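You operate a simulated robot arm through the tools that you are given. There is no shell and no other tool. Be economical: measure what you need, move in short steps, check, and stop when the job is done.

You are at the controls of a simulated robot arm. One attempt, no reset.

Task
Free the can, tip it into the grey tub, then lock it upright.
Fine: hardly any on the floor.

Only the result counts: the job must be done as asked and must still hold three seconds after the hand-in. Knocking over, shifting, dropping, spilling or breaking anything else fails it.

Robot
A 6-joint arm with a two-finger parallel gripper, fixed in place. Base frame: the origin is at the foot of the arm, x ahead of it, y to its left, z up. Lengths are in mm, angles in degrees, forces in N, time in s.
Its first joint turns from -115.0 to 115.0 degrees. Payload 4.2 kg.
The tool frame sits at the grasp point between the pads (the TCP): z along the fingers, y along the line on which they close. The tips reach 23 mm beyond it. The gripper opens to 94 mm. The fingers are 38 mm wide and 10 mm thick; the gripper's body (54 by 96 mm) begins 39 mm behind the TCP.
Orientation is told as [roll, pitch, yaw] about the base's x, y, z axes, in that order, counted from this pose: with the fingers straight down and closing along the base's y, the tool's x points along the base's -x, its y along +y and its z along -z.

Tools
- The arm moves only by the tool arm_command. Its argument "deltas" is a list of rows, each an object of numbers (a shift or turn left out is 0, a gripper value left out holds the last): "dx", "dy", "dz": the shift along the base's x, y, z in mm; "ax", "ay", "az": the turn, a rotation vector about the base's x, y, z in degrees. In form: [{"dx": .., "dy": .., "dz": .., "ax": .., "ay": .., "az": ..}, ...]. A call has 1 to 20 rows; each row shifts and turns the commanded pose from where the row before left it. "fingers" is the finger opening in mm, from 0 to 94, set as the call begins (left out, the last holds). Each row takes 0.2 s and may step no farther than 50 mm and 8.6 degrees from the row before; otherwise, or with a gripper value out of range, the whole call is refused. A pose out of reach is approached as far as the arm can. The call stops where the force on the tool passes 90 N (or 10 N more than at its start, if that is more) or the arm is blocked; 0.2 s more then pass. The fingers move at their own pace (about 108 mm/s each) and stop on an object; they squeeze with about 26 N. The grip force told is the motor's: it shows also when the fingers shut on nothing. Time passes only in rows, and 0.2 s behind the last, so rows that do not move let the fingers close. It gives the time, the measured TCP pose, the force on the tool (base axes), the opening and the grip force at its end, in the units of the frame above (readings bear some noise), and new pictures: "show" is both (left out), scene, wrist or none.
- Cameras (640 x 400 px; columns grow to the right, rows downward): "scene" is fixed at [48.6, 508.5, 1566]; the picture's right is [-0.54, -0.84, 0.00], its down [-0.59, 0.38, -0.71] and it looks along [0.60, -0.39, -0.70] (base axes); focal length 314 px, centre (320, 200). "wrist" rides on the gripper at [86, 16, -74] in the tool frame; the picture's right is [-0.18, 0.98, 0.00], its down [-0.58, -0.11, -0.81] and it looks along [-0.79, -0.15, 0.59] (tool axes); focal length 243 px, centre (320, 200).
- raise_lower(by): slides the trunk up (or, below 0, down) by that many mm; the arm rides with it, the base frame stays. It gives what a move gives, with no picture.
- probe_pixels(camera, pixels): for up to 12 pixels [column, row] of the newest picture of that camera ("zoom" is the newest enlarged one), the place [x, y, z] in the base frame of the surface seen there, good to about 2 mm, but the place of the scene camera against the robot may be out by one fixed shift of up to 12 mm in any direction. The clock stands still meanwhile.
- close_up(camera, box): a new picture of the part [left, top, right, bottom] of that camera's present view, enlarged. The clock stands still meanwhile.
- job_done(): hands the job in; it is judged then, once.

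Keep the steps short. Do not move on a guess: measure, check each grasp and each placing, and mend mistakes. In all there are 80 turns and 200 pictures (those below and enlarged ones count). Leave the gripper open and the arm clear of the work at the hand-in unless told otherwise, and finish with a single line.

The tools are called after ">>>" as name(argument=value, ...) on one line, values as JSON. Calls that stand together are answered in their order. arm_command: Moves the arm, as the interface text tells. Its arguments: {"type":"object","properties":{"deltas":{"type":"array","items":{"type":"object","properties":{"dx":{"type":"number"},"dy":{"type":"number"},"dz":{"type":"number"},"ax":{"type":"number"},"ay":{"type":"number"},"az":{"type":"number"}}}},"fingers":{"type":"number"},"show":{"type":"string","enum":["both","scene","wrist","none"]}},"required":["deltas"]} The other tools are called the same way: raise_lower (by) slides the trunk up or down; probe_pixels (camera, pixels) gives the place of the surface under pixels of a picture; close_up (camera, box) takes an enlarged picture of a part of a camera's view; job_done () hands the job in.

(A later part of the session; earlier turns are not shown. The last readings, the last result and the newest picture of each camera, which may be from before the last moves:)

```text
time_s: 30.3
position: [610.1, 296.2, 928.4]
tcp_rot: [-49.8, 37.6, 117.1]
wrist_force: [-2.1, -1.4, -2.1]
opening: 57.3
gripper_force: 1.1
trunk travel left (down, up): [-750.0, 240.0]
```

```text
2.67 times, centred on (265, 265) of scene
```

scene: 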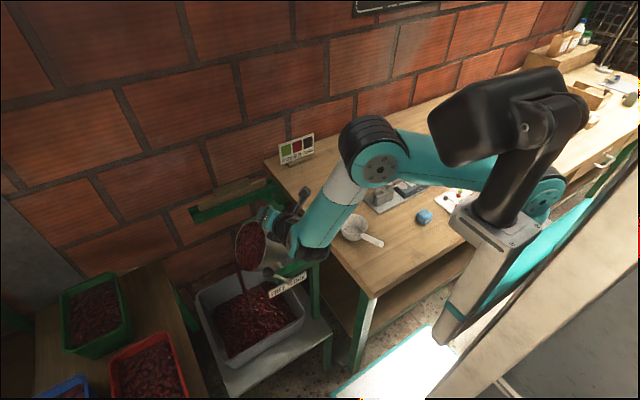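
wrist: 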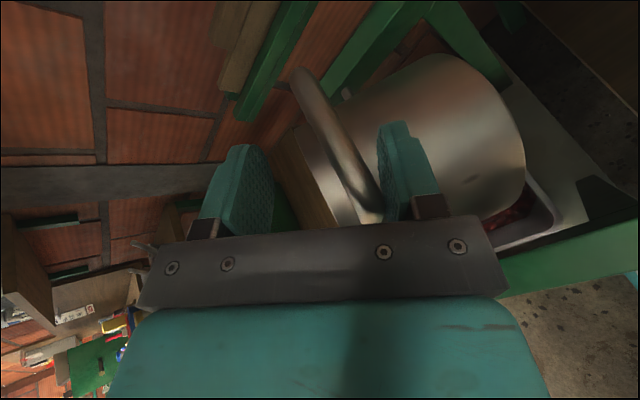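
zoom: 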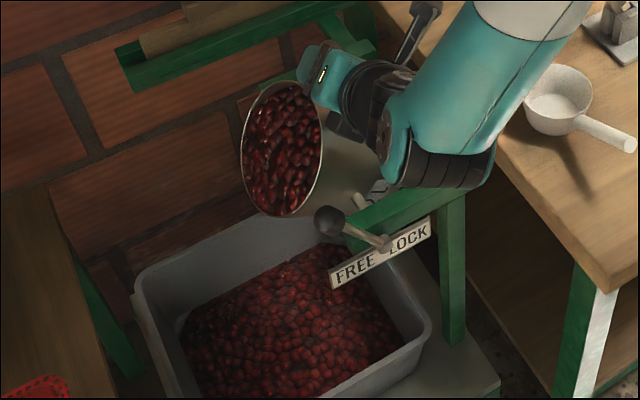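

The flow stopped at this angle. Continuing 60°→80°.

>>> arm_command(deltas=[{"dy": 4.4, "dz": 0.8, "ax": -1.3, "az": 0.75}, {"dy": 4.5, "dz": 0.6, "ax": -1.3, "az": 0.75}, {"dy": 4.5, "dz": 0.4, "ax": -1.3, "az": 0.75}, {"dy": 4.5, "dz": 0.3, "ax": -1.3, "az": 0.75}, {"dy": 4.5, "dz": 0.1, "ax": -1.3, "az": 0.75}, {"dy": 4.5, "dz": 0, "ax": -1.3, "az": 0.75}, {"dy": 4.5, "dz": -0.2, "ax": -1.3, "az": 0.75}, {"dy": 4.5, "dz": -0.3, "ax": -1.3, "az": 0.75}, {"dy": 4.5, "dz": -0.5, "ax": -1.3, "az": 0.75}, {"dy": 4.4, "dz": -0.7, "ax": -1.3, "az": 0.75}, {}, {}, {}])

>>> close_up(camera="scene", box=[190, 190, 340, 340])

```text
time_s: 33.1
position: [609.3, 341.0, 929.5]
tcp_rot: [-39.8, 48.4, 131.5]
wrist_force: [-1.1, -1.7, 0.5]
opening: 57.3
gripper_force: 1.1
trunk travel left (down, up): [-750.0, 240.0]
```

scene: 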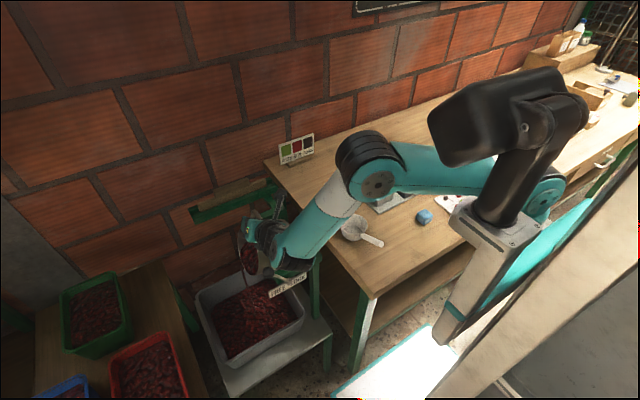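
wrist: 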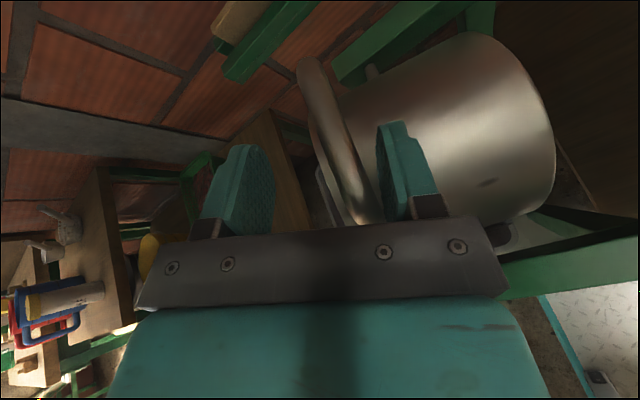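

```text
2.67 times, centred on (265, 265) of scene
```

zoom: 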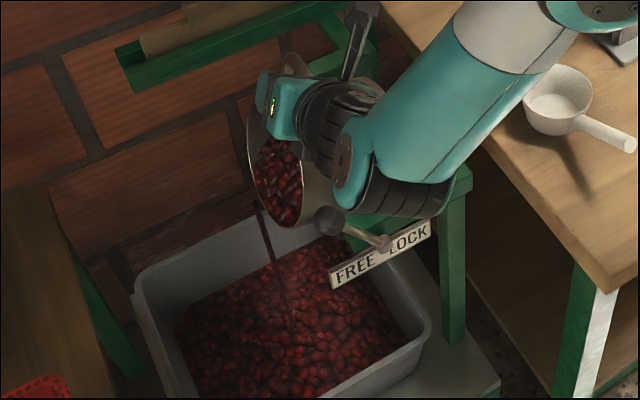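

Flowing neatly. The gripper's box will pass near the FREE knob, so I'll shift the tool ~12 mm up/forward within the cage while continuing 80°→100°.

>>> arm_command(deltas=[{"dx": 1.2, "dy": 4.4, "dz": 0.3, "ax": -0.9, "az": 0.52}, {"dx": 1.2, "dy": 4.4, "dz": 0.1, "ax": -0.9, "az": 0.52}, {"dx": 1.2, "dy": 4.4, "dz": 0, "ax": -0.9, "az": 0.52}, {"dx": 1.2, "dy": 4.3, "dz": -0.2, "ax": -0.9, "az": 0.52}, {"dx": 1.2, "dy": 4.3, "dz": -0.4, "ax": -0.9, "az": 0.52}, {"dx": 1.2, "dy": 4.2, "dz": -0.6, "ax": -0.9, "az": 0.52}, {"dx": 1.2, "dy": 4.1, "dz": -0.7, "ax": -0.9, "az": 0.52}, {"dx": 1.2, "dy": 4.1, "dz": -0.8, "ax": -0.9, "az": 0.52}, {"dx": 1.2, "dy": 4.0, "dz": -1.0, "ax": -0.9, "az": 0.52}, {"dx": 1.2, "dy": 4.0, "dz": -1.1, "ax": -0.9, "az": 0.52}, {}, {}, {}])

>>> close_up(camera="scene", box=[190, 190, 340, 340])

```text
time_s: 35.9
position: [622.2, 382.1, 926.5]
tcp_rot: [-29.0, 54.6, 145.2]
wrist_force: [-0.1, 0.2, -0.7]
opening: 56.4
gripper_force: 0.6
trunk travel left (down, up): [-750.0, 240.0]
```

scene: 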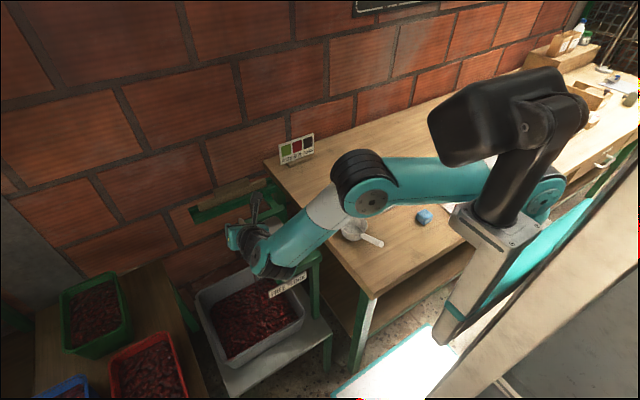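
wrist: 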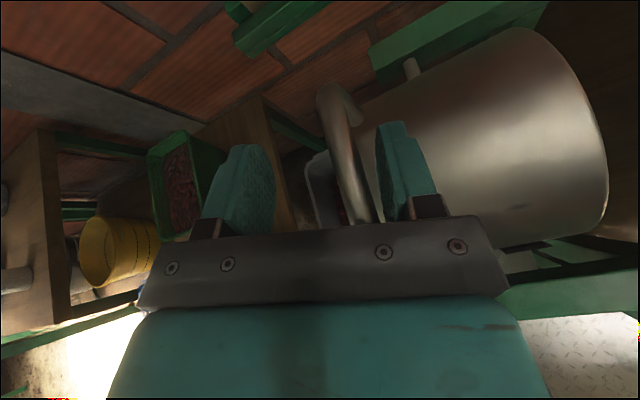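

```text
2.67 times, centred on (265, 265) of scene
```

zoom: 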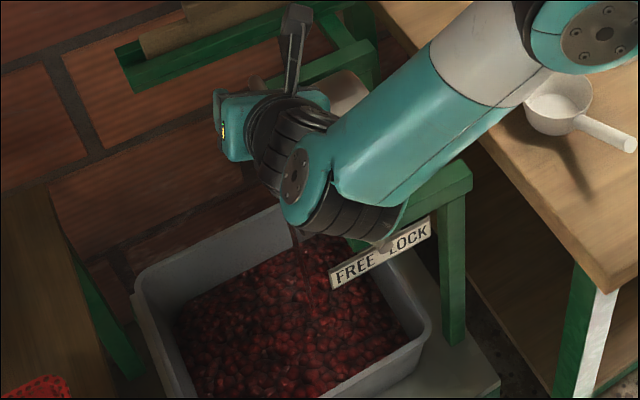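

Almost no load left; the tool is clear of the knob. Continuing 100°→120°.

>>> arm_command(deltas=[{"dy": 3.9, "dz": -2.1, "ax": -0.9, "az": 0.52}, {"dy": 3.8, "dz": -2.3, "ax": -0.9, "az": 0.52}, {"dy": 3.7, "dz": -2.5, "ax": -0.9, "az": 0.52}, {"dy": 3.6, "dz": -2.7, "ax": -0.9, "az": 0.52}, {"dy": 3.6, "dz": -2.8, "ax": -0.9, "az": 0.52}, {"dy": 3.4, "dz": -2.9, "ax": -0.9, "az": 0.52}, {"dy": 3.3, "dz": -3.0, "ax": -0.9, "az": 0.52}, {"dy": 3.2, "dz": -3.1, "ax": -0.9, "az": 0.52}, {"dy": 3.1, "dz": -3.2, "ax": -0.9, "az": 0.52}, {"dy": 3.0, "dz": -3.3, "ax": -0.9, "az": 0.52}, {}, {}, {}])

>>> close_up(camera="scene", box=[190, 190, 340, 340])

```text
time_s: 38.7
position: [622.5, 417.3, 898.4]
tcp_rot: [-14.2, 58.5, 162.8]
wrist_force: [-0.6, -0.1, 0.3]
opening: 56.5
gripper_force: 0.2
trunk travel left (down, up): [-750.0, 240.0]
```

scene: 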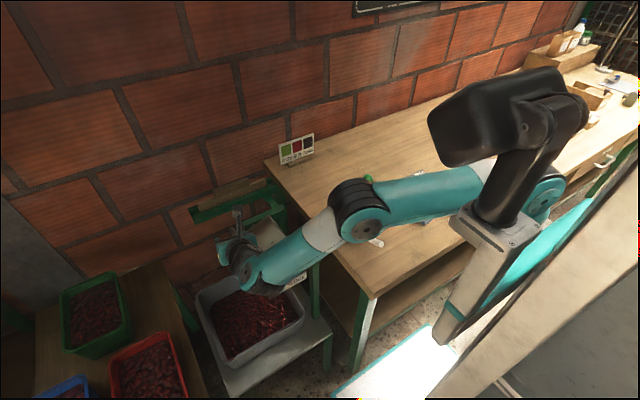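
wrist: 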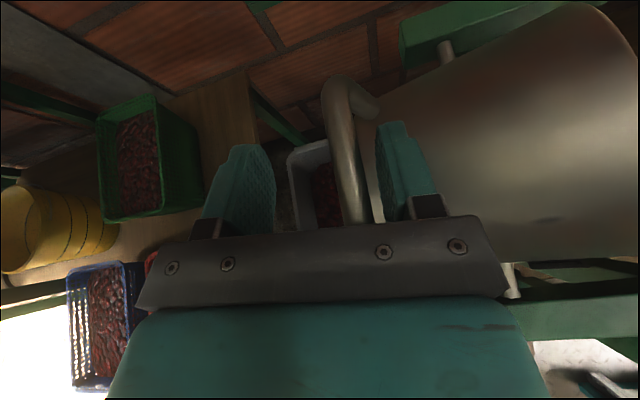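

```text
2.67 times, centred on (265, 265) of scene
```

zoom: 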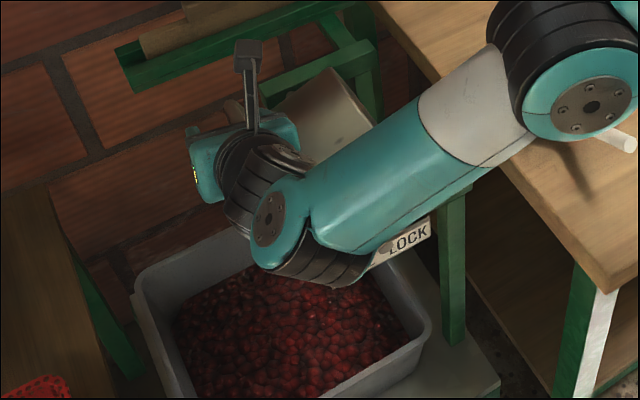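

Only a trickle remains. A final 10° to empty it fully, then wait.

>>> arm_command(deltas=[{"dy": 2.9, "dz": -3.4, "ax": -0.5, "az": 0.3}, {"dy": 2.8, "dz": -3.5, "ax": -0.5, "az": 0.3}, {"dy": 2.6, "dz": -3.6, "ax": -0.5, "az": 0.3}, {"dy": 2.5, "dz": -3.7, "ax": -0.5, "az": 0.3}, {"dy": 2.4, "dz": -3.8, "ax": -0.5, "az": 0.3}, {}, {}, {}, {}, {}, {}, {}])

>>> close_up(camera="scene", box=[190, 190, 340, 340])

```text
time_s: 41.3
position: [623.0, 428.7, 882.1]
tcp_rot: [-9.6, 59.2, 168.0]
wrist_force: [12.4, -13.4, 15.8]
opening: 60.9
gripper_force: 5.4
trunk travel left (down, up): [-750.0, 240.0]
```

scene: 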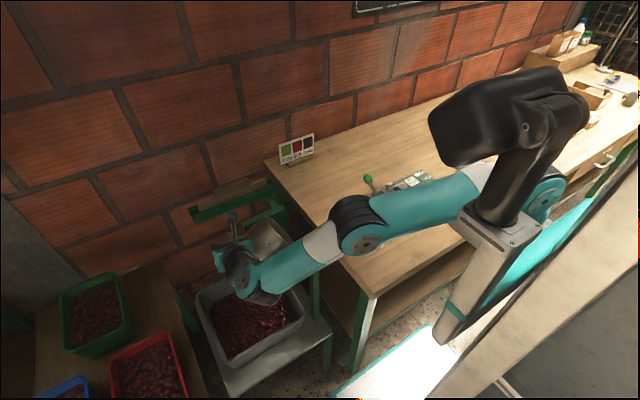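
wrist: 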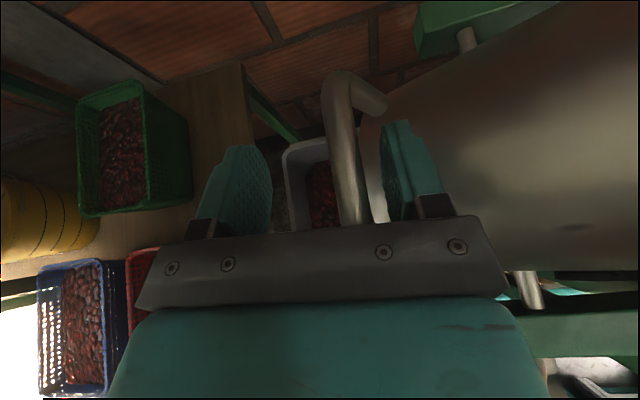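

```text
2.67 times, centred on (265, 265) of scene
```

zoom: 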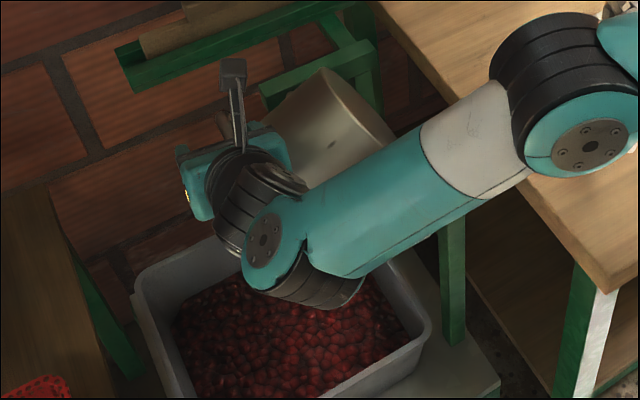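

A firm stop is reached (~20 N) and the can is empty, all in the tub. Now I'll reverse the same path slowly, 130°→100°.

>>> arm_command(deltas=[{"dy": -2.4, "dz": 3.8, "ax": 0.5, "az": -0.3}, {"dy": -2.5, "dz": 3.7, "ax": 0.5, "az": -0.3}, {"dy": -2.6, "dz": 3.6, "ax": 0.5, "az": -0.3}, {"dy": -2.8, "dz": 3.5, "ax": 0.5, "az": -0.3}, {"dy": -2.9, "dz": 3.4, "ax": 0.5, "az": -0.3}, {"dy": -3.0, "dz": 3.3, "ax": 0.9, "az": -0.52}, {"dy": -3.1, "dz": 3.2, "ax": 0.9, "az": -0.52}, {"dy": -3.2, "dz": 3.1, "ax": 0.9, "az": -0.52}, {"dy": -3.3, "dz": 3.0, "ax": 0.9, "az": -0.52}, {"dy": -3.4, "dz": 2.9, "ax": 0.9, "az": -0.52}, {"dy": -3.6, "dz": 2.8, "ax": 0.9, "az": -0.52}, {"dy": -3.6, "dz": 2.7, "ax": 0.9, "az": -0.52}, {"dy": -3.7, "dz": 2.5, "ax": 0.9, "az": -0.52}, {"dy": -3.8, "dz": 2.3, "ax": 0.9, "az": -0.52}, {"dy": -3.9, "dz": 2.1, "ax": 0.9, "az": -0.52}])

>>> close_up(camera="scene", box=[190, 190, 340, 340])

```text
time_s: 44.5
position: [621.9, 383.3, 925.6]
tcp_rot: [-28.9, 54.5, 145.4]
wrist_force: [0.5, -0.2, -0.2]
opening: 55.9
gripper_force: 0.1
trunk travel left (down, up): [-750.0, 240.0]
```

scene: 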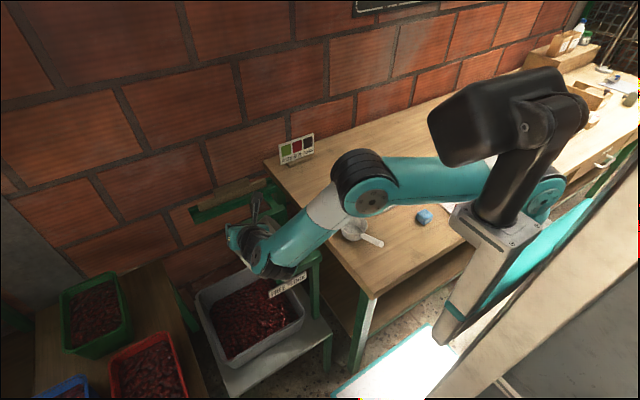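
wrist: 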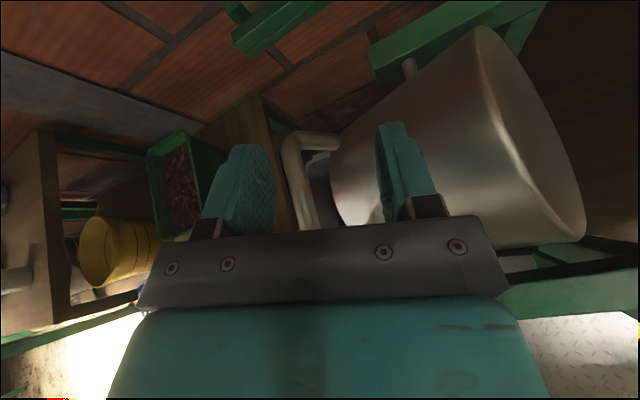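

```text
2.67 times, centred on (265, 265) of scene
```

zoom: 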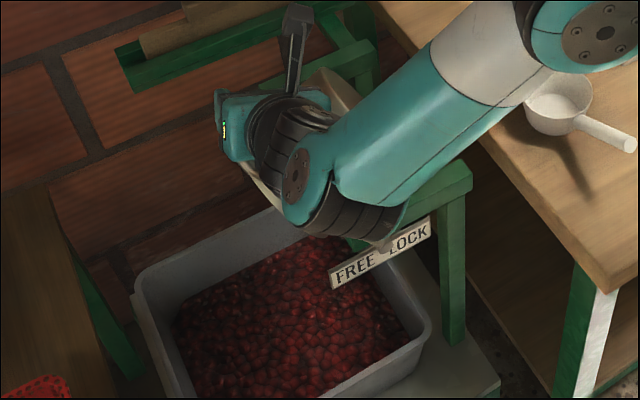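

The can follows back, the bar held by the other finger. Continuing 100°→60°.

>>> arm_command(deltas=[{"dx": -1.2, "dy": -4.0, "dz": 1.1, "ax": 0.9, "az": -0.52}, {"dx": -1.2, "dy": -4.0, "dz": 1.0, "ax": 0.9, "az": -0.52}, {"dx": -1.2, "dy": -4.1, "dz": 0.8, "ax": 0.9, "az": -0.52}, {"dx": -1.2, "dy": -4.1, "dz": 0.7, "ax": 0.9, "az": -0.52}, {"dx": -1.2, "dy": -4.2, "dz": 0.6, "ax": 0.9, "az": -0.52}, {"dx": -1.2, "dy": -4.3, "dz": 0.4, "ax": 0.9, "az": -0.52}, {"dx": -1.2, "dy": -4.3, "dz": 0.2, "ax": 0.9, "az": -0.52}, {"dx": -1.2, "dy": -4.4, "dz": 0, "ax": 0.9, "az": -0.52}, {"dx": -1.2, "dy": -4.4, "dz": -0.1, "ax": 0.9, "az": -0.52}, {"dx": -1.2, "dy": -4.4, "dz": -0.3, "ax": 0.9, "az": -0.52}, {"dy": -4.4, "dz": 0.7, "ax": 1.3, "az": -0.75}, {"dy": -4.5, "dz": 0.5, "ax": 1.3, "az": -0.75}, {"dy": -4.5, "dz": 0.3, "ax": 1.3, "az": -0.75}, {"dy": -4.5, "dz": 0.2, "ax": 1.3, "az": -0.75}, {"dy": -4.5, "dz": 0, "ax": 1.3, "az": -0.75}, {"dy": -4.5, "dz": -0.1, "ax": 1.3, "az": -0.75}, {"dy": -4.5, "dz": -0.3, "ax": 1.3, "az": -0.75}, {"dy": -4.5, "dz": -0.4, "ax": 1.3, "az": -0.75}, {"dy": -4.5, "dz": -0.6, "ax": 1.3, "az": -0.75}, {"dy": -4.4, "dz": -0.8, "ax": 1.3, "az": -0.75}])

>>> close_up(camera="scene", box=[190, 190, 340, 340])

```text
time_s: 48.7
position: [609.7, 295.6, 929.2]
tcp_rot: [-49.8, 37.7, 117.2]
wrist_force: [0.0, -0.5, 0.1]
opening: 55.7
gripper_force: 0.0
trunk travel left (down, up): [-750.0, 240.0]
```

scene: 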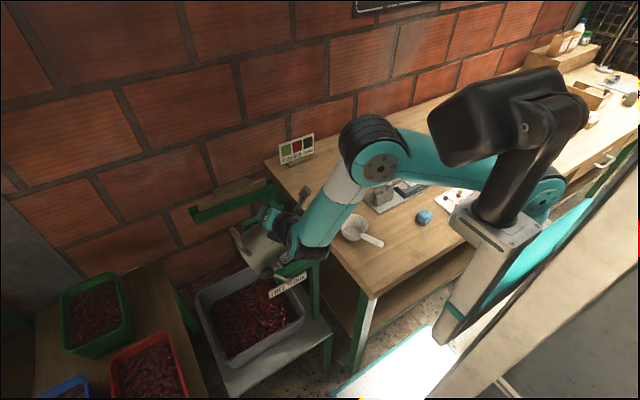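
wrist: 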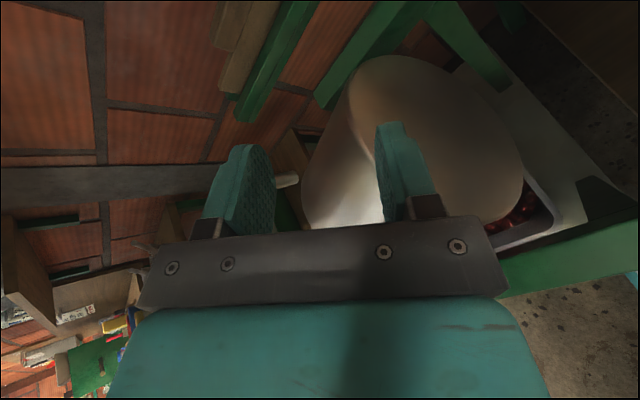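

```text
2.67 times, centred on (265, 265) of scene
```

zoom: 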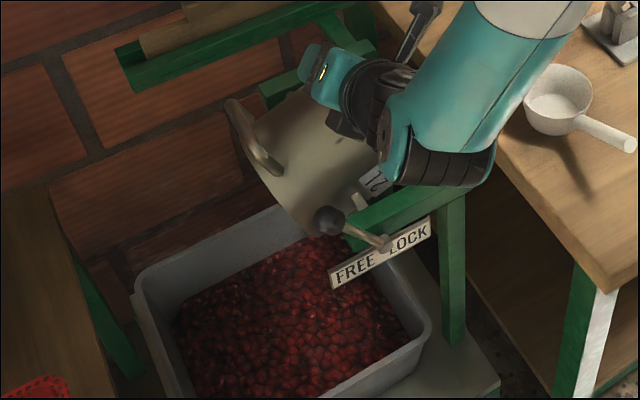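

The bar slipped out of the cage because my roll lagged, so the finger face didn't push along its arc. The empty can has swung back to its tipped stop, harmlessly over the tub. I'll withdraw along the tool axis and test a larger roll so the finger can face the handle properly.

>>> arm_command(deltas=[{"dx": -20, "dz": 11.5}, {"dx": -20, "dz": 11.5}, {"dx": -20, "dz": 11.5}, {"dz": 15, "dy": 10}, {"dz": 10, "dy": 10, "ax": -6.93, "az": 4}, {"dy": 10, "ax": -6.93, "az": 4}, {"dy": 10, "ax": -6.93, "az": 4}, {"dy": 10, "ax": -6.93, "az": 4}, {"dy": 15, "ax": -6.93, "az": 4}, {"dy": 15, "ax": -6.93, "az": 4}, {"dy": 15, "ax": -6.93, "az": 4}, {"dy": 15, "ax": -6.93, "az": 4}, {"dy": 15, "ax": -6.93, "az": 4}, {"dy": 10, "ax": -6.93, "az": 4}])

>>> close_up(camera="scene", box=[190, 170, 340, 320])

```text
time_s: 51.7
position: [550.8, 430.1, 988.9]
tcp_rot: [45.5, 44.7, -125.5]
wrist_force: [-0.4, -0.4, -0.4]
opening: 56.0
gripper_force: 0.1
trunk travel left (down, up): [-750.0, 240.0]
```

scene: 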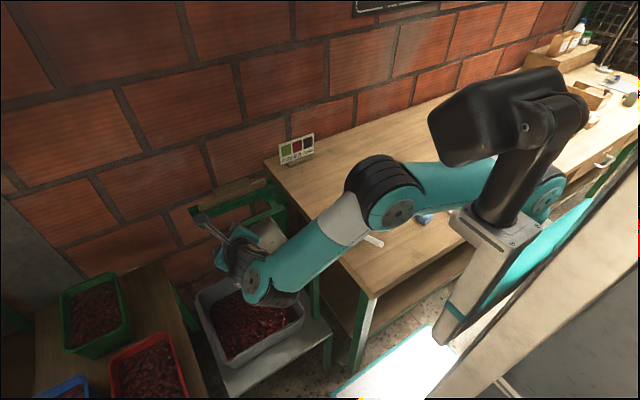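
wrist: 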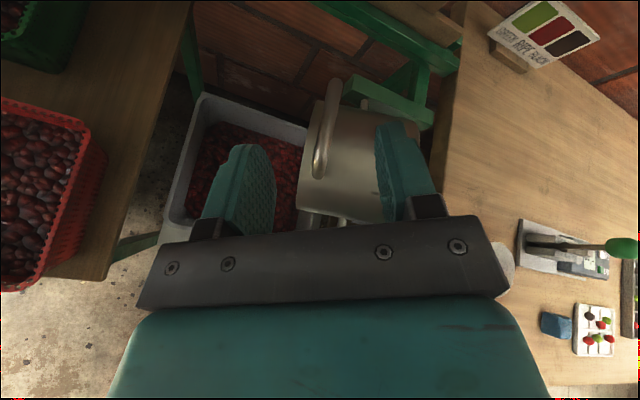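

```text
2.67 times, centred on (265, 245) of scene
```

zoom: 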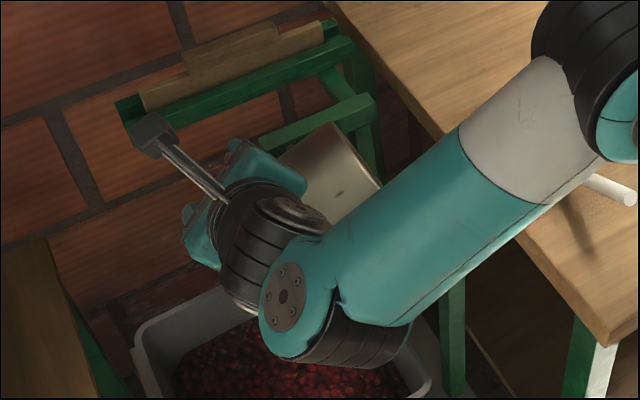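

The larger roll is reachable. Now measuring where the handle bar is (it appears near wrist (325,130)).

>>> probe_pixels(camera="wrist", pixels=[[333, 90], [327, 120], [321, 150], [317, 172], [350, 103], [370, 130], [305, 140], [330, 217], [345, 217], [255, 190], [395, 180]])

>>> close_up(camera="wrist", box=[260, 60, 440, 240])

```text
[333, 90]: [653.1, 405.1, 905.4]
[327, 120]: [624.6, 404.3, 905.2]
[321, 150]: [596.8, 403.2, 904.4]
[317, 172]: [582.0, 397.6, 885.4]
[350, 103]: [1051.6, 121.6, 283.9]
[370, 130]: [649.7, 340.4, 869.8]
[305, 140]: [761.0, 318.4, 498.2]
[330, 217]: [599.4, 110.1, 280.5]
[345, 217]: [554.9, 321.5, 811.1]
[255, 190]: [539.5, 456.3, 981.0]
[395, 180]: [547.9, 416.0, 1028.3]
```

```text
2.22 times, centred on (350, 150) of wrist
```

zoom: 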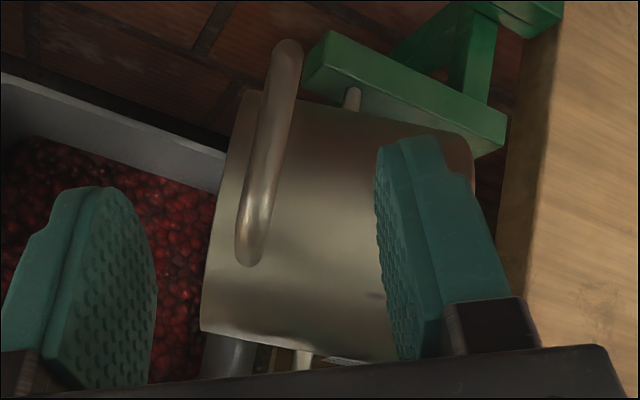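

The bar centre is near (x 590–658, y 401, z 898), so the can rests at ≈112°. I'll come in from above along the open side of the fork (clear of the knob): first to (630, 430, 932) with the fingers at 70 mm.

>>> arm_command(deltas=[{"dx": 20}, {"dx": 20}, {"dx": 20}, {"dx": 19}, {"dz": -20}, {"dz": -20}, {"dz": -16}], fingers=70)

>>> close_up(camera="wrist", box=[180, 60, 460, 260])

```text
time_s: 53.3
position: [619.5, 414.2, 928.7]
tcp_rot: [45.4, 44.8, -125.6]
wrist_force: [-1.0, -0.2, 0.0]
opening: 70.2
gripper_force: 0.0
out of reach, approached as far as the arm can: row 3, 4
trunk travel left (down, up): [-750.0, 240.0]
```

scene: 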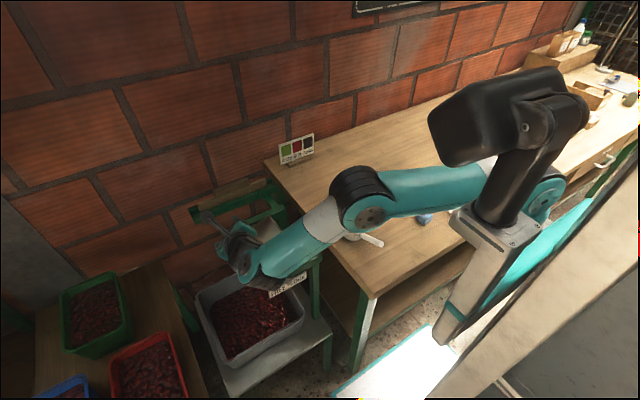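
wrist: 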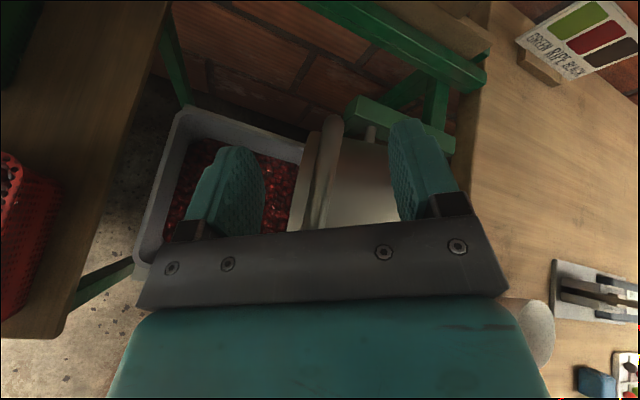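

```text
2.00 times, centred on (320, 160) of wrist
```

zoom: 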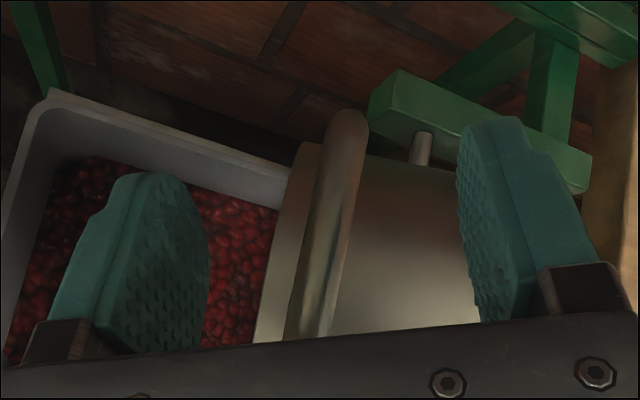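

The bar (zoom x≈330) lies between the fingers. Lowering onto it: to (618, 399, 893).

>>> arm_command(deltas=[{"dy": -4, "dz": -9}, {"dy": -4, "dz": -9}, {"dy": -4, "dz": -9}, {"dx": -1, "dy": -3, "dz": -8}], show="wrist")

>>> close_up(camera="wrist", box=[180, 60, 460, 260])

>>> close_up(camera="scene", box=[190, 190, 330, 310])

```text
time_s: 54.3
position: [618.1, 398.1, 892.1]
tcp_rot: [45.4, 44.6, -125.6]
wrist_force: [-0.2, 0.9, 0.0]
opening: 69.8
gripper_force: 0.1
trunk travel left (down, up): [-750.0, 240.0]
```

wrist: 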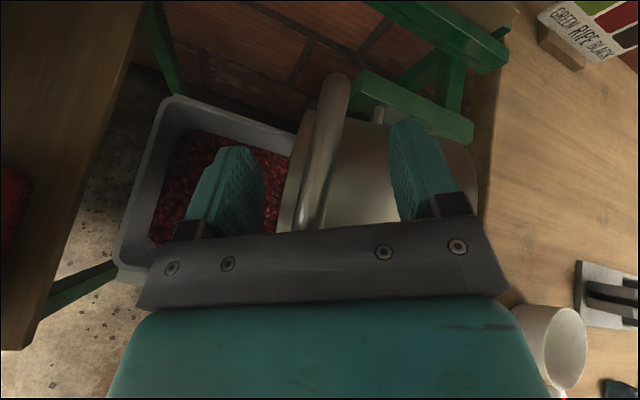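

```text
2.00 times, centred on (320, 160) of wrist
```

zoom: 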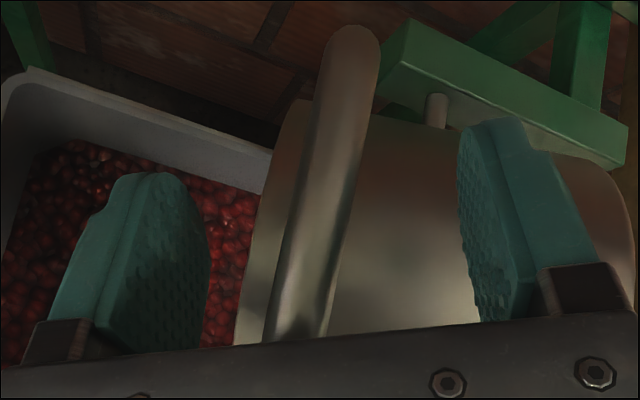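

```text
3.33 times, centred on (260, 250) of scene
```

zoom: 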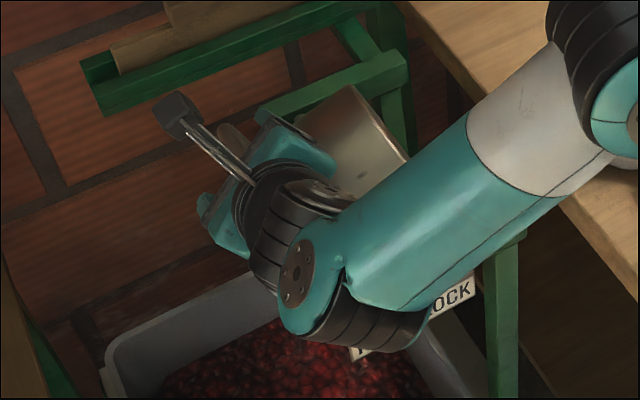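

Checking the bar's depth relative to the pads by probing.

>>> probe_pixels(camera="wrist", pixels=[[318, 175], [325, 150], [335, 110], [308, 215], [250, 170], [240, 220], [410, 150]])

```text
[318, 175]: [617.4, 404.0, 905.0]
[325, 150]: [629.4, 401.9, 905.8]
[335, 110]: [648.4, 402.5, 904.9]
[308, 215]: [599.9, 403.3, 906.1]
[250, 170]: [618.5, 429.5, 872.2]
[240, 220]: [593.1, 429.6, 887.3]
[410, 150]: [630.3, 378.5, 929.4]
```

The bar is well between the pads. Now closing the cage to 42 mm and bringing the can back 20° with the roll matched 1:1.

>>> arm_command(deltas=[{}, {"dy": -4.0, "dz": 3.6, "ax": 2.165, "az": -1.25}, {"dy": -4.1, "dz": 3.4, "ax": 2.165, "az": -1.25}, {"dy": -4.2, "dz": 3.2, "ax": 2.165, "az": -1.25}, {"dy": -4.4, "dz": 3.1, "ax": 2.165, "az": -1.25}, {"dy": -4.4, "dz": 2.7, "ax": 2.165, "az": -1.25}, {"dy": -4.5, "dz": 2.5, "ax": 2.165, "az": -1.25}, {"dy": -4.6, "dz": 2.3, "ax": 2.165, "az": -1.25}, {"dy": -4.7, "dz": 2.2, "ax": 2.165, "az": -1.25}], fingers=42)

>>> close_up(camera="wrist", box=[180, 60, 460, 260])

>>> probe_pixels(camera="zoom", pixels=[[350, 80], [330, 150], [310, 220], [290, 290], [200, 250], [420, 250]])

```text
time_s: 56.3
position: [618.7, 365.4, 917.8]
tcp_rot: [24.9, 56.4, -151.8]
wrist_force: [-0.1, 0.5, 0.2]
opening: 42.3
gripper_force: 0.7
trunk travel left (down, up): [-750.0, 240.0]
```

scene: 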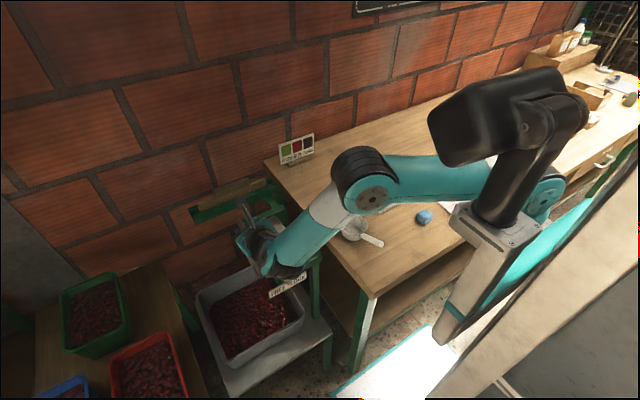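
wrist: 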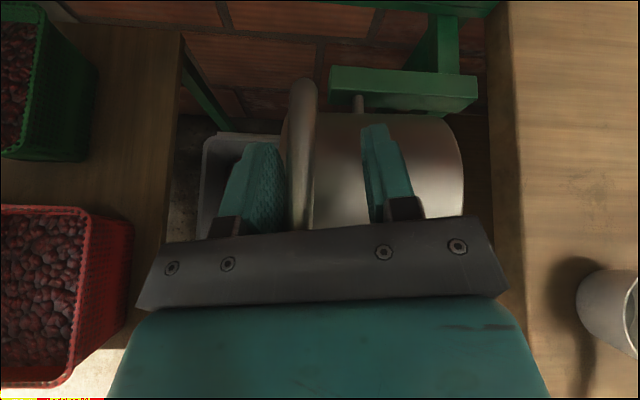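

```text
2.00 times, centred on (320, 160) of wrist
```

zoom: 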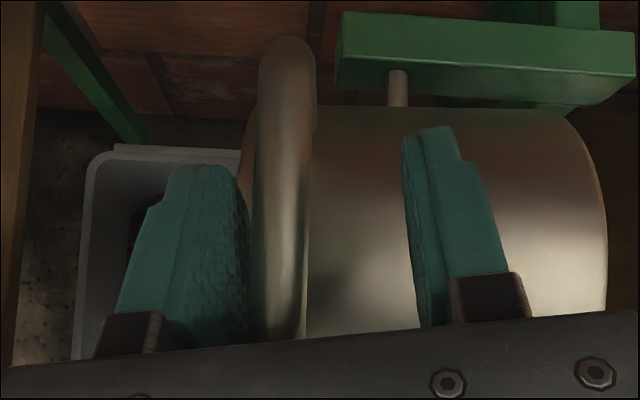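

```text
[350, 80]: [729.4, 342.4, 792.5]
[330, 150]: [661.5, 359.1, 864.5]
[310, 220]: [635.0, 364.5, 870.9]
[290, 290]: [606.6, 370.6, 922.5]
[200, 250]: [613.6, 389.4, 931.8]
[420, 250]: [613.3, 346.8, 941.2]
```

The bar is now against the leading finger and moving with it. Continuing another 30°.

>>> arm_command(deltas=[{"dy": -4.9, "dz": 1.9, "ax": 2.165, "az": -1.25}, {"dy": -4.9, "dz": 1.8, "ax": 2.165, "az": -1.25}, {"dy": -5.0, "dz": 1.5, "ax": 2.165, "az": -1.25}, {"dy": -5.0, "dz": 1.4, "ax": 2.165, "az": -1.25}, {"dy": -5.1, "dz": 1.1, "ax": 2.165, "az": -1.25}, {"dy": -5.2, "dz": 0.8, "ax": 2.165, "az": -1.25}, {"dy": -5.2, "dz": 0.6, "ax": 2.165, "az": -1.25}, {"dy": -5.3, "dz": 0.5, "ax": 2.165, "az": -1.25}, {"dy": -5.3, "dz": 0.2, "ax": 2.165, "az": -1.25}, {"dy": -5.3, "dz": 0, "ax": 2.165, "az": -1.25}, {"dy": -5.3, "dz": -0.3, "ax": 2.165, "az": -1.25}, {"dy": -5.2, "dz": -0.5, "ax": 2.165, "az": -1.25}])

>>> close_up(camera="wrist", box=[180, 60, 460, 260])

>>> close_up(camera="scene", box=[190, 190, 340, 310])

```text
time_s: 58.9
position: [617.9, 302.2, 926.7]
tcp_rot: [-23.2, 56.5, 152.4]
wrist_force: [-0.2, 2.2, 0.2]
opening: 42.6
gripper_force: 0.3
trunk travel left (down, up): [-750.0, 240.0]
```

scene: 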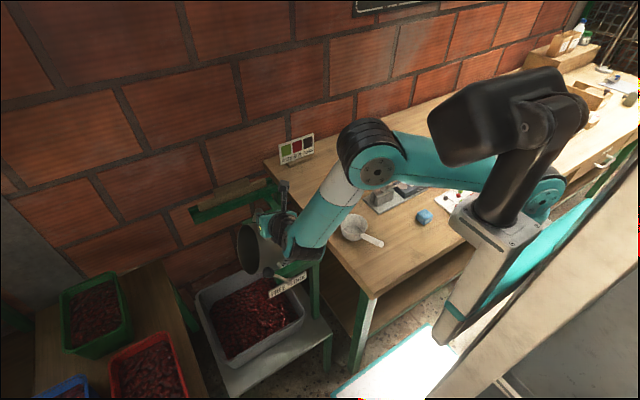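
wrist: 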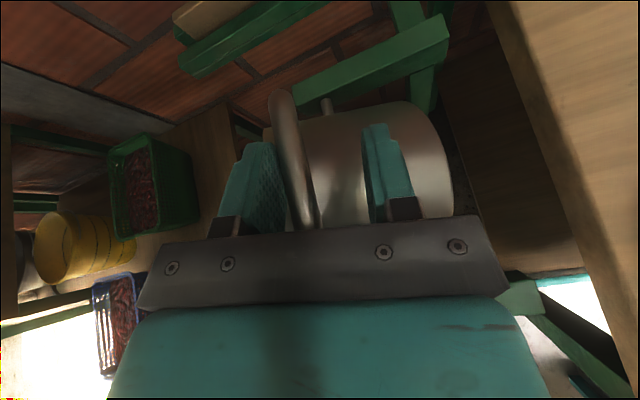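

```text
2.00 times, centred on (320, 160) of wrist
```

zoom: 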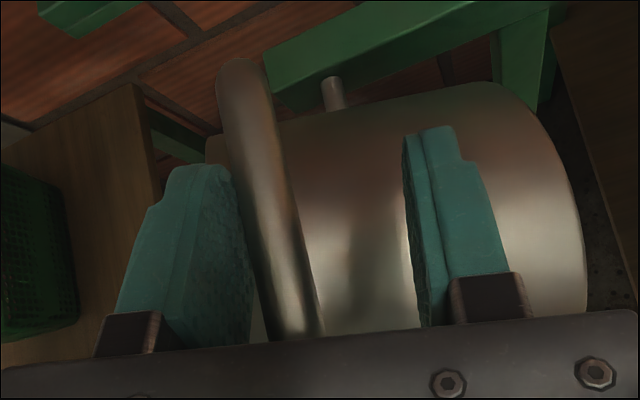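

```text
3.33 times, centred on (265, 250) of scene
```

zoom: 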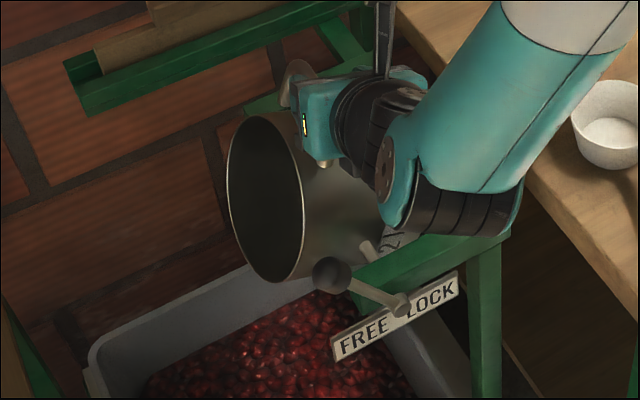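

The empty can is coming back nicely (≈70°). Continuing 30° more.

>>> arm_command(deltas=[{"dy": -5.2, "dz": -0.7, "ax": 2.165, "az": -1.25}, {"dy": -5.2, "dz": -1.0, "ax": 2.165, "az": -1.25}, {"dy": -5.2, "dz": -1.2, "ax": 2.165, "az": -1.25}, {"dy": -5.2, "dz": -1.5, "ax": 2.165, "az": -1.25}, {"dy": -5.0, "dz": -1.7, "ax": 2.165, "az": -1.25}, {"dy": -5.0, "dz": -1.9, "ax": 2.165, "az": -1.25}, {"dy": -4.9, "dz": -2.1, "ax": 2.165, "az": -1.25}, {"dy": -4.9, "dz": -2.2, "ax": 2.165, "az": -1.25}, {"dy": -4.7, "dz": -2.6, "ax": 2.165, "az": -1.25}, {"dy": -4.6, "dz": -2.8, "ax": 2.165, "az": -1.25}, {"dy": -4.5, "dz": -2.9, "ax": 2.165, "az": -1.25}, {"dy": -4.4, "dz": -3.1, "ax": 2.165, "az": -1.25}])

>>> close_up(camera="wrist", box=[180, 60, 460, 260])

>>> close_up(camera="scene", box=[190, 190, 340, 310])

```text
time_s: 61.5
position: [618.0, 243.4, 901.5]
tcp_rot: [-49.8, 37.5, 117.0]
wrist_force: [0.5, 0.5, -0.3]
opening: 42.3
gripper_force: 0.3
trunk travel left (down, up): [-750.0, 240.0]
```

scene: 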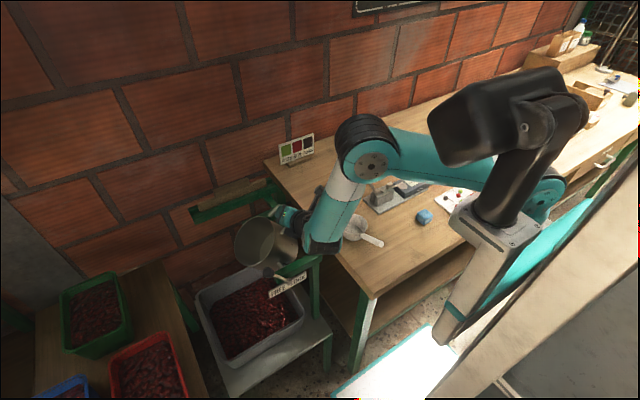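
wrist: 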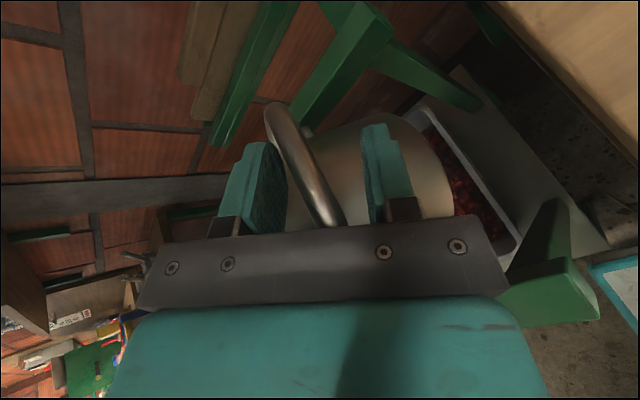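

```text
2.00 times, centred on (320, 160) of wrist
```

zoom: 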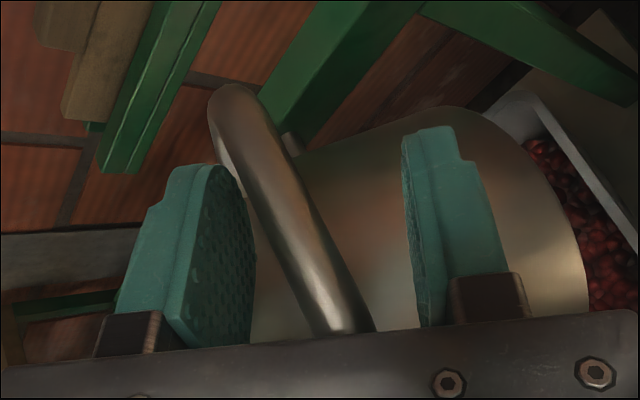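

```text
3.33 times, centred on (265, 250) of scene
```

zoom: 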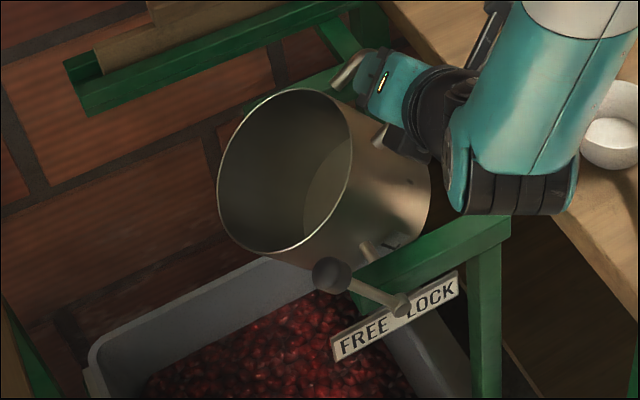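

Almost upright (~35° to go) and still caged. Continuing down to the upright pose, easing the tool back 8 mm in x.

>>> arm_command(deltas=[{"dx": -0.7, "dy": -4.3, "dz": -3.3, "ax": 2.165, "az": -1.25}, {"dx": -0.7, "dy": -4.1, "dz": -3.5, "ax": 2.165, "az": -1.25}, {"dx": -0.7, "dy": -4.0, "dz": -3.7, "ax": 2.165, "az": -1.25}, {"dx": -0.7, "dy": -3.8, "dz": -3.9, "ax": 2.165, "az": -1.25}, {"dx": -0.7, "dy": -3.6, "dz": -4.0, "ax": 2.165, "az": -1.25}, {"dx": -0.7, "dy": -3.5, "dz": -4.2, "ax": 2.165, "az": -1.25}, {"dx": -0.7, "dy": -3.3, "dz": -4.3, "ax": 2.165, "az": -1.25}, {"dx": -0.7, "dy": -3.1, "dz": -4.5, "ax": 2.165, "az": -1.25}, {"dx": -0.7, "dy": -2.9, "dz": -4.6, "ax": 2.165, "az": -1.25}, {"dx": -0.7, "dy": -2.7, "dz": -4.8, "ax": 2.165, "az": -1.25}, {"dx": -0.7, "dy": -2.5, "dz": -4.9, "ax": 2.165, "az": -1.25}])

>>> close_up(camera="wrist", box=[180, 60, 460, 260])

>>> close_up(camera="scene", box=[190, 190, 340, 310])

>>> probe_pixels(camera="zoom", pixels=[[200, 150], [222, 210], [250, 250], [300, 262], [340, 230], [350, 190], [360, 150]])

```text
time_s: 63.9
position: [611.4, 206.5, 856.7]
tcp_rot: [-58.3, 15.1, 99.3]
wrist_force: [1.3, 1.2, 0.4]
opening: 42.4
gripper_force: 0.8
trunk travel left (down, up): [-750.0, 240.0]
```

scene: 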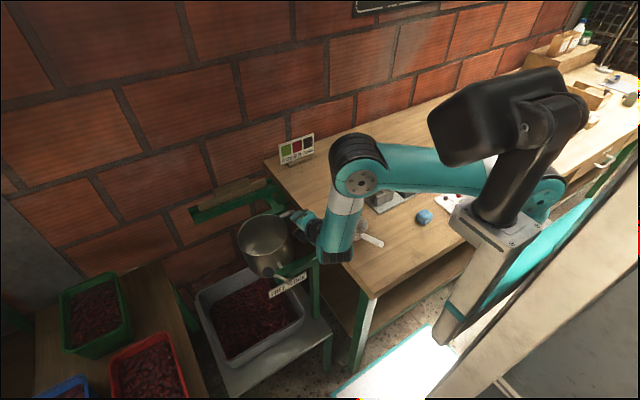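
wrist: 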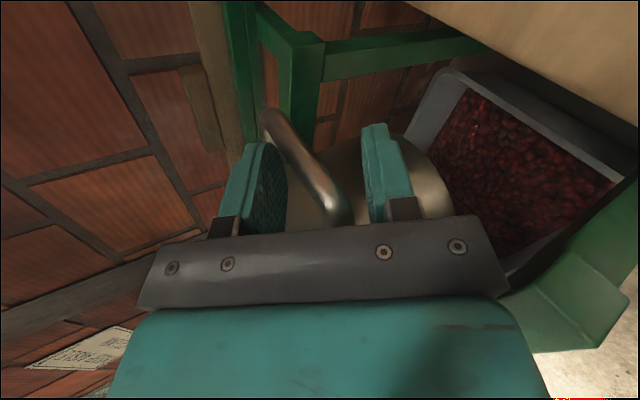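

```text
2.00 times, centred on (320, 160) of wrist
```

zoom: 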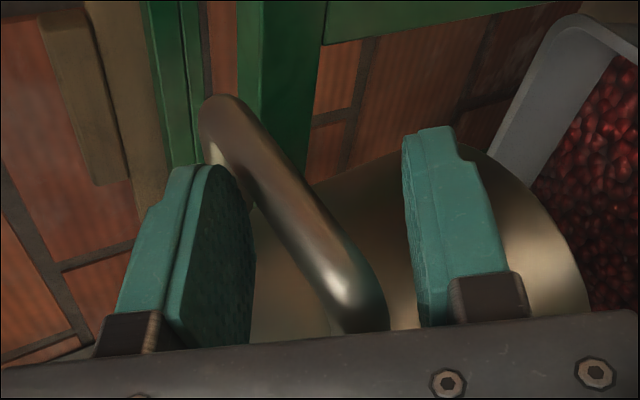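

```text
3.33 times, centred on (265, 250) of scene
```

zoom: 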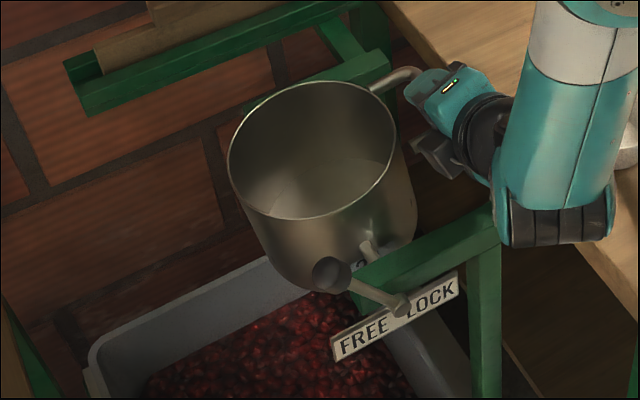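

```text
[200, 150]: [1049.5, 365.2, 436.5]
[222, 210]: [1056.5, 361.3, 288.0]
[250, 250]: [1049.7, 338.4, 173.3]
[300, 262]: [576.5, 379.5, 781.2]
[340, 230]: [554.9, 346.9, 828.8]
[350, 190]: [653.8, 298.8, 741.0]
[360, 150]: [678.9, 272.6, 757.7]
```

Nearly upright. I'll bring the bar down a little further and then measure the bar and rim.

>>> arm_command(deltas=[{"dy": -1.7, "dz": -4, "ax": 1.7, "az": -1}, {"dy": -1.5, "dz": -4, "ax": 1.7, "az": -1}, {"dy": -1.3, "dz": -4, "ax": 1.7, "az": -1}, {}], show="wrist")

>>> probe_pixels(camera="wrist", pixels=[[280, 130], [300, 150], [320, 180], [340, 205]])

>>> close_up(camera="scene", box=[230, 200, 310, 250])

>>> probe_pixels(camera="zoom", pixels=[[62, 290], [64, 280], [66, 300], [395, 200], [398, 190], [392, 210], [200, 388], [205, 385], [260, 115]])

```text
time_s: 64.9
position: [610.6, 201.9, 845.2]
tcp_rot: [-58.9, 9.9, 96.2]
wrist_force: [-0.8, -0.4, 3.6]
opening: 43.2
gripper_force: 1.2
trunk travel left (down, up): [-750.0, 240.0]
```

wrist: 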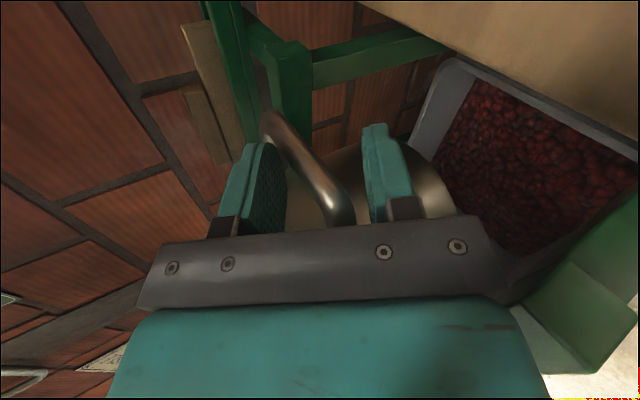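

```text
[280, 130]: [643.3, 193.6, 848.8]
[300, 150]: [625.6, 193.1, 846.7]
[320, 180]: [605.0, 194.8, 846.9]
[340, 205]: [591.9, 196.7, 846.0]
```

```text
8.00 times, centred on (270, 225) of scene
```

zoom: 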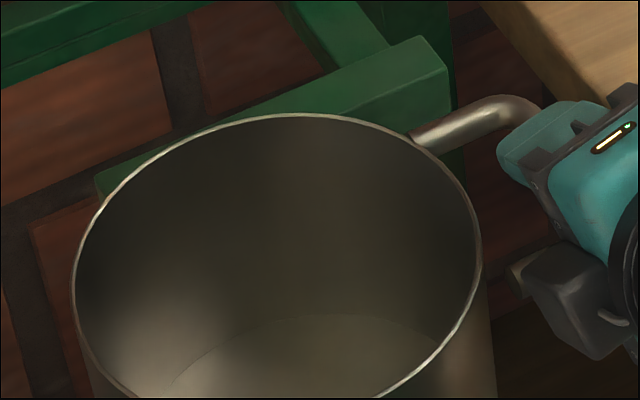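

```text
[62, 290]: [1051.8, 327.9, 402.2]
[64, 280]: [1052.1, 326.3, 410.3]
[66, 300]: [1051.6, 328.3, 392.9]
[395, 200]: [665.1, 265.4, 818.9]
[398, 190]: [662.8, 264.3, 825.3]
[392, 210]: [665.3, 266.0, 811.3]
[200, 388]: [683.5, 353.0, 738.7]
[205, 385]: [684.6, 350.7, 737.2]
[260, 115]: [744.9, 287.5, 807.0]
```

The bar is back at about its original place (y≈194 outer face, z≈847), with slight resistance. Checking that the rim is level.

>>> probe_pixels(camera="zoom", pixels=[[73, 270], [75, 262], [72, 285], [79, 250], [481, 260], [482, 250], [480, 240], [470, 215], [418, 150], [330, 116], [90, 220], [440, 165]])

>>> close_up(camera="scene", box=[220, 200, 330, 300])

```text
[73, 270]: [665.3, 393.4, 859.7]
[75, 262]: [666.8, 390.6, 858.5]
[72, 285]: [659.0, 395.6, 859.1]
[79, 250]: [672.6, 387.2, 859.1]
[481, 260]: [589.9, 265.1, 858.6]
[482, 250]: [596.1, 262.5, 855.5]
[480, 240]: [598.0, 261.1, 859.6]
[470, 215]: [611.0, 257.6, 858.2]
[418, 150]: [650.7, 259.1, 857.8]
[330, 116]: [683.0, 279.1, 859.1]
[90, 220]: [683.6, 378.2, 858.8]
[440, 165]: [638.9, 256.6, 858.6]
```

```text
4.00 times, centred on (275, 250) of scene
```

zoom: 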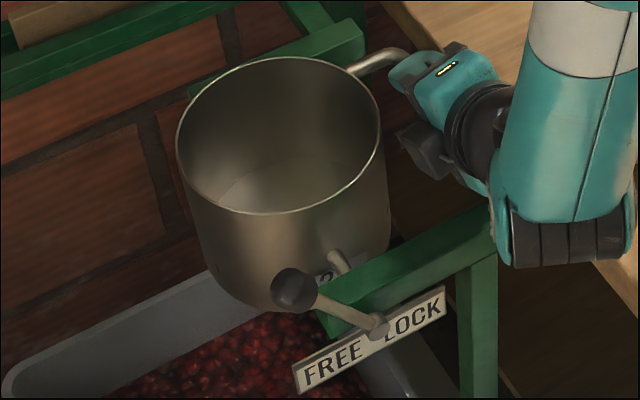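

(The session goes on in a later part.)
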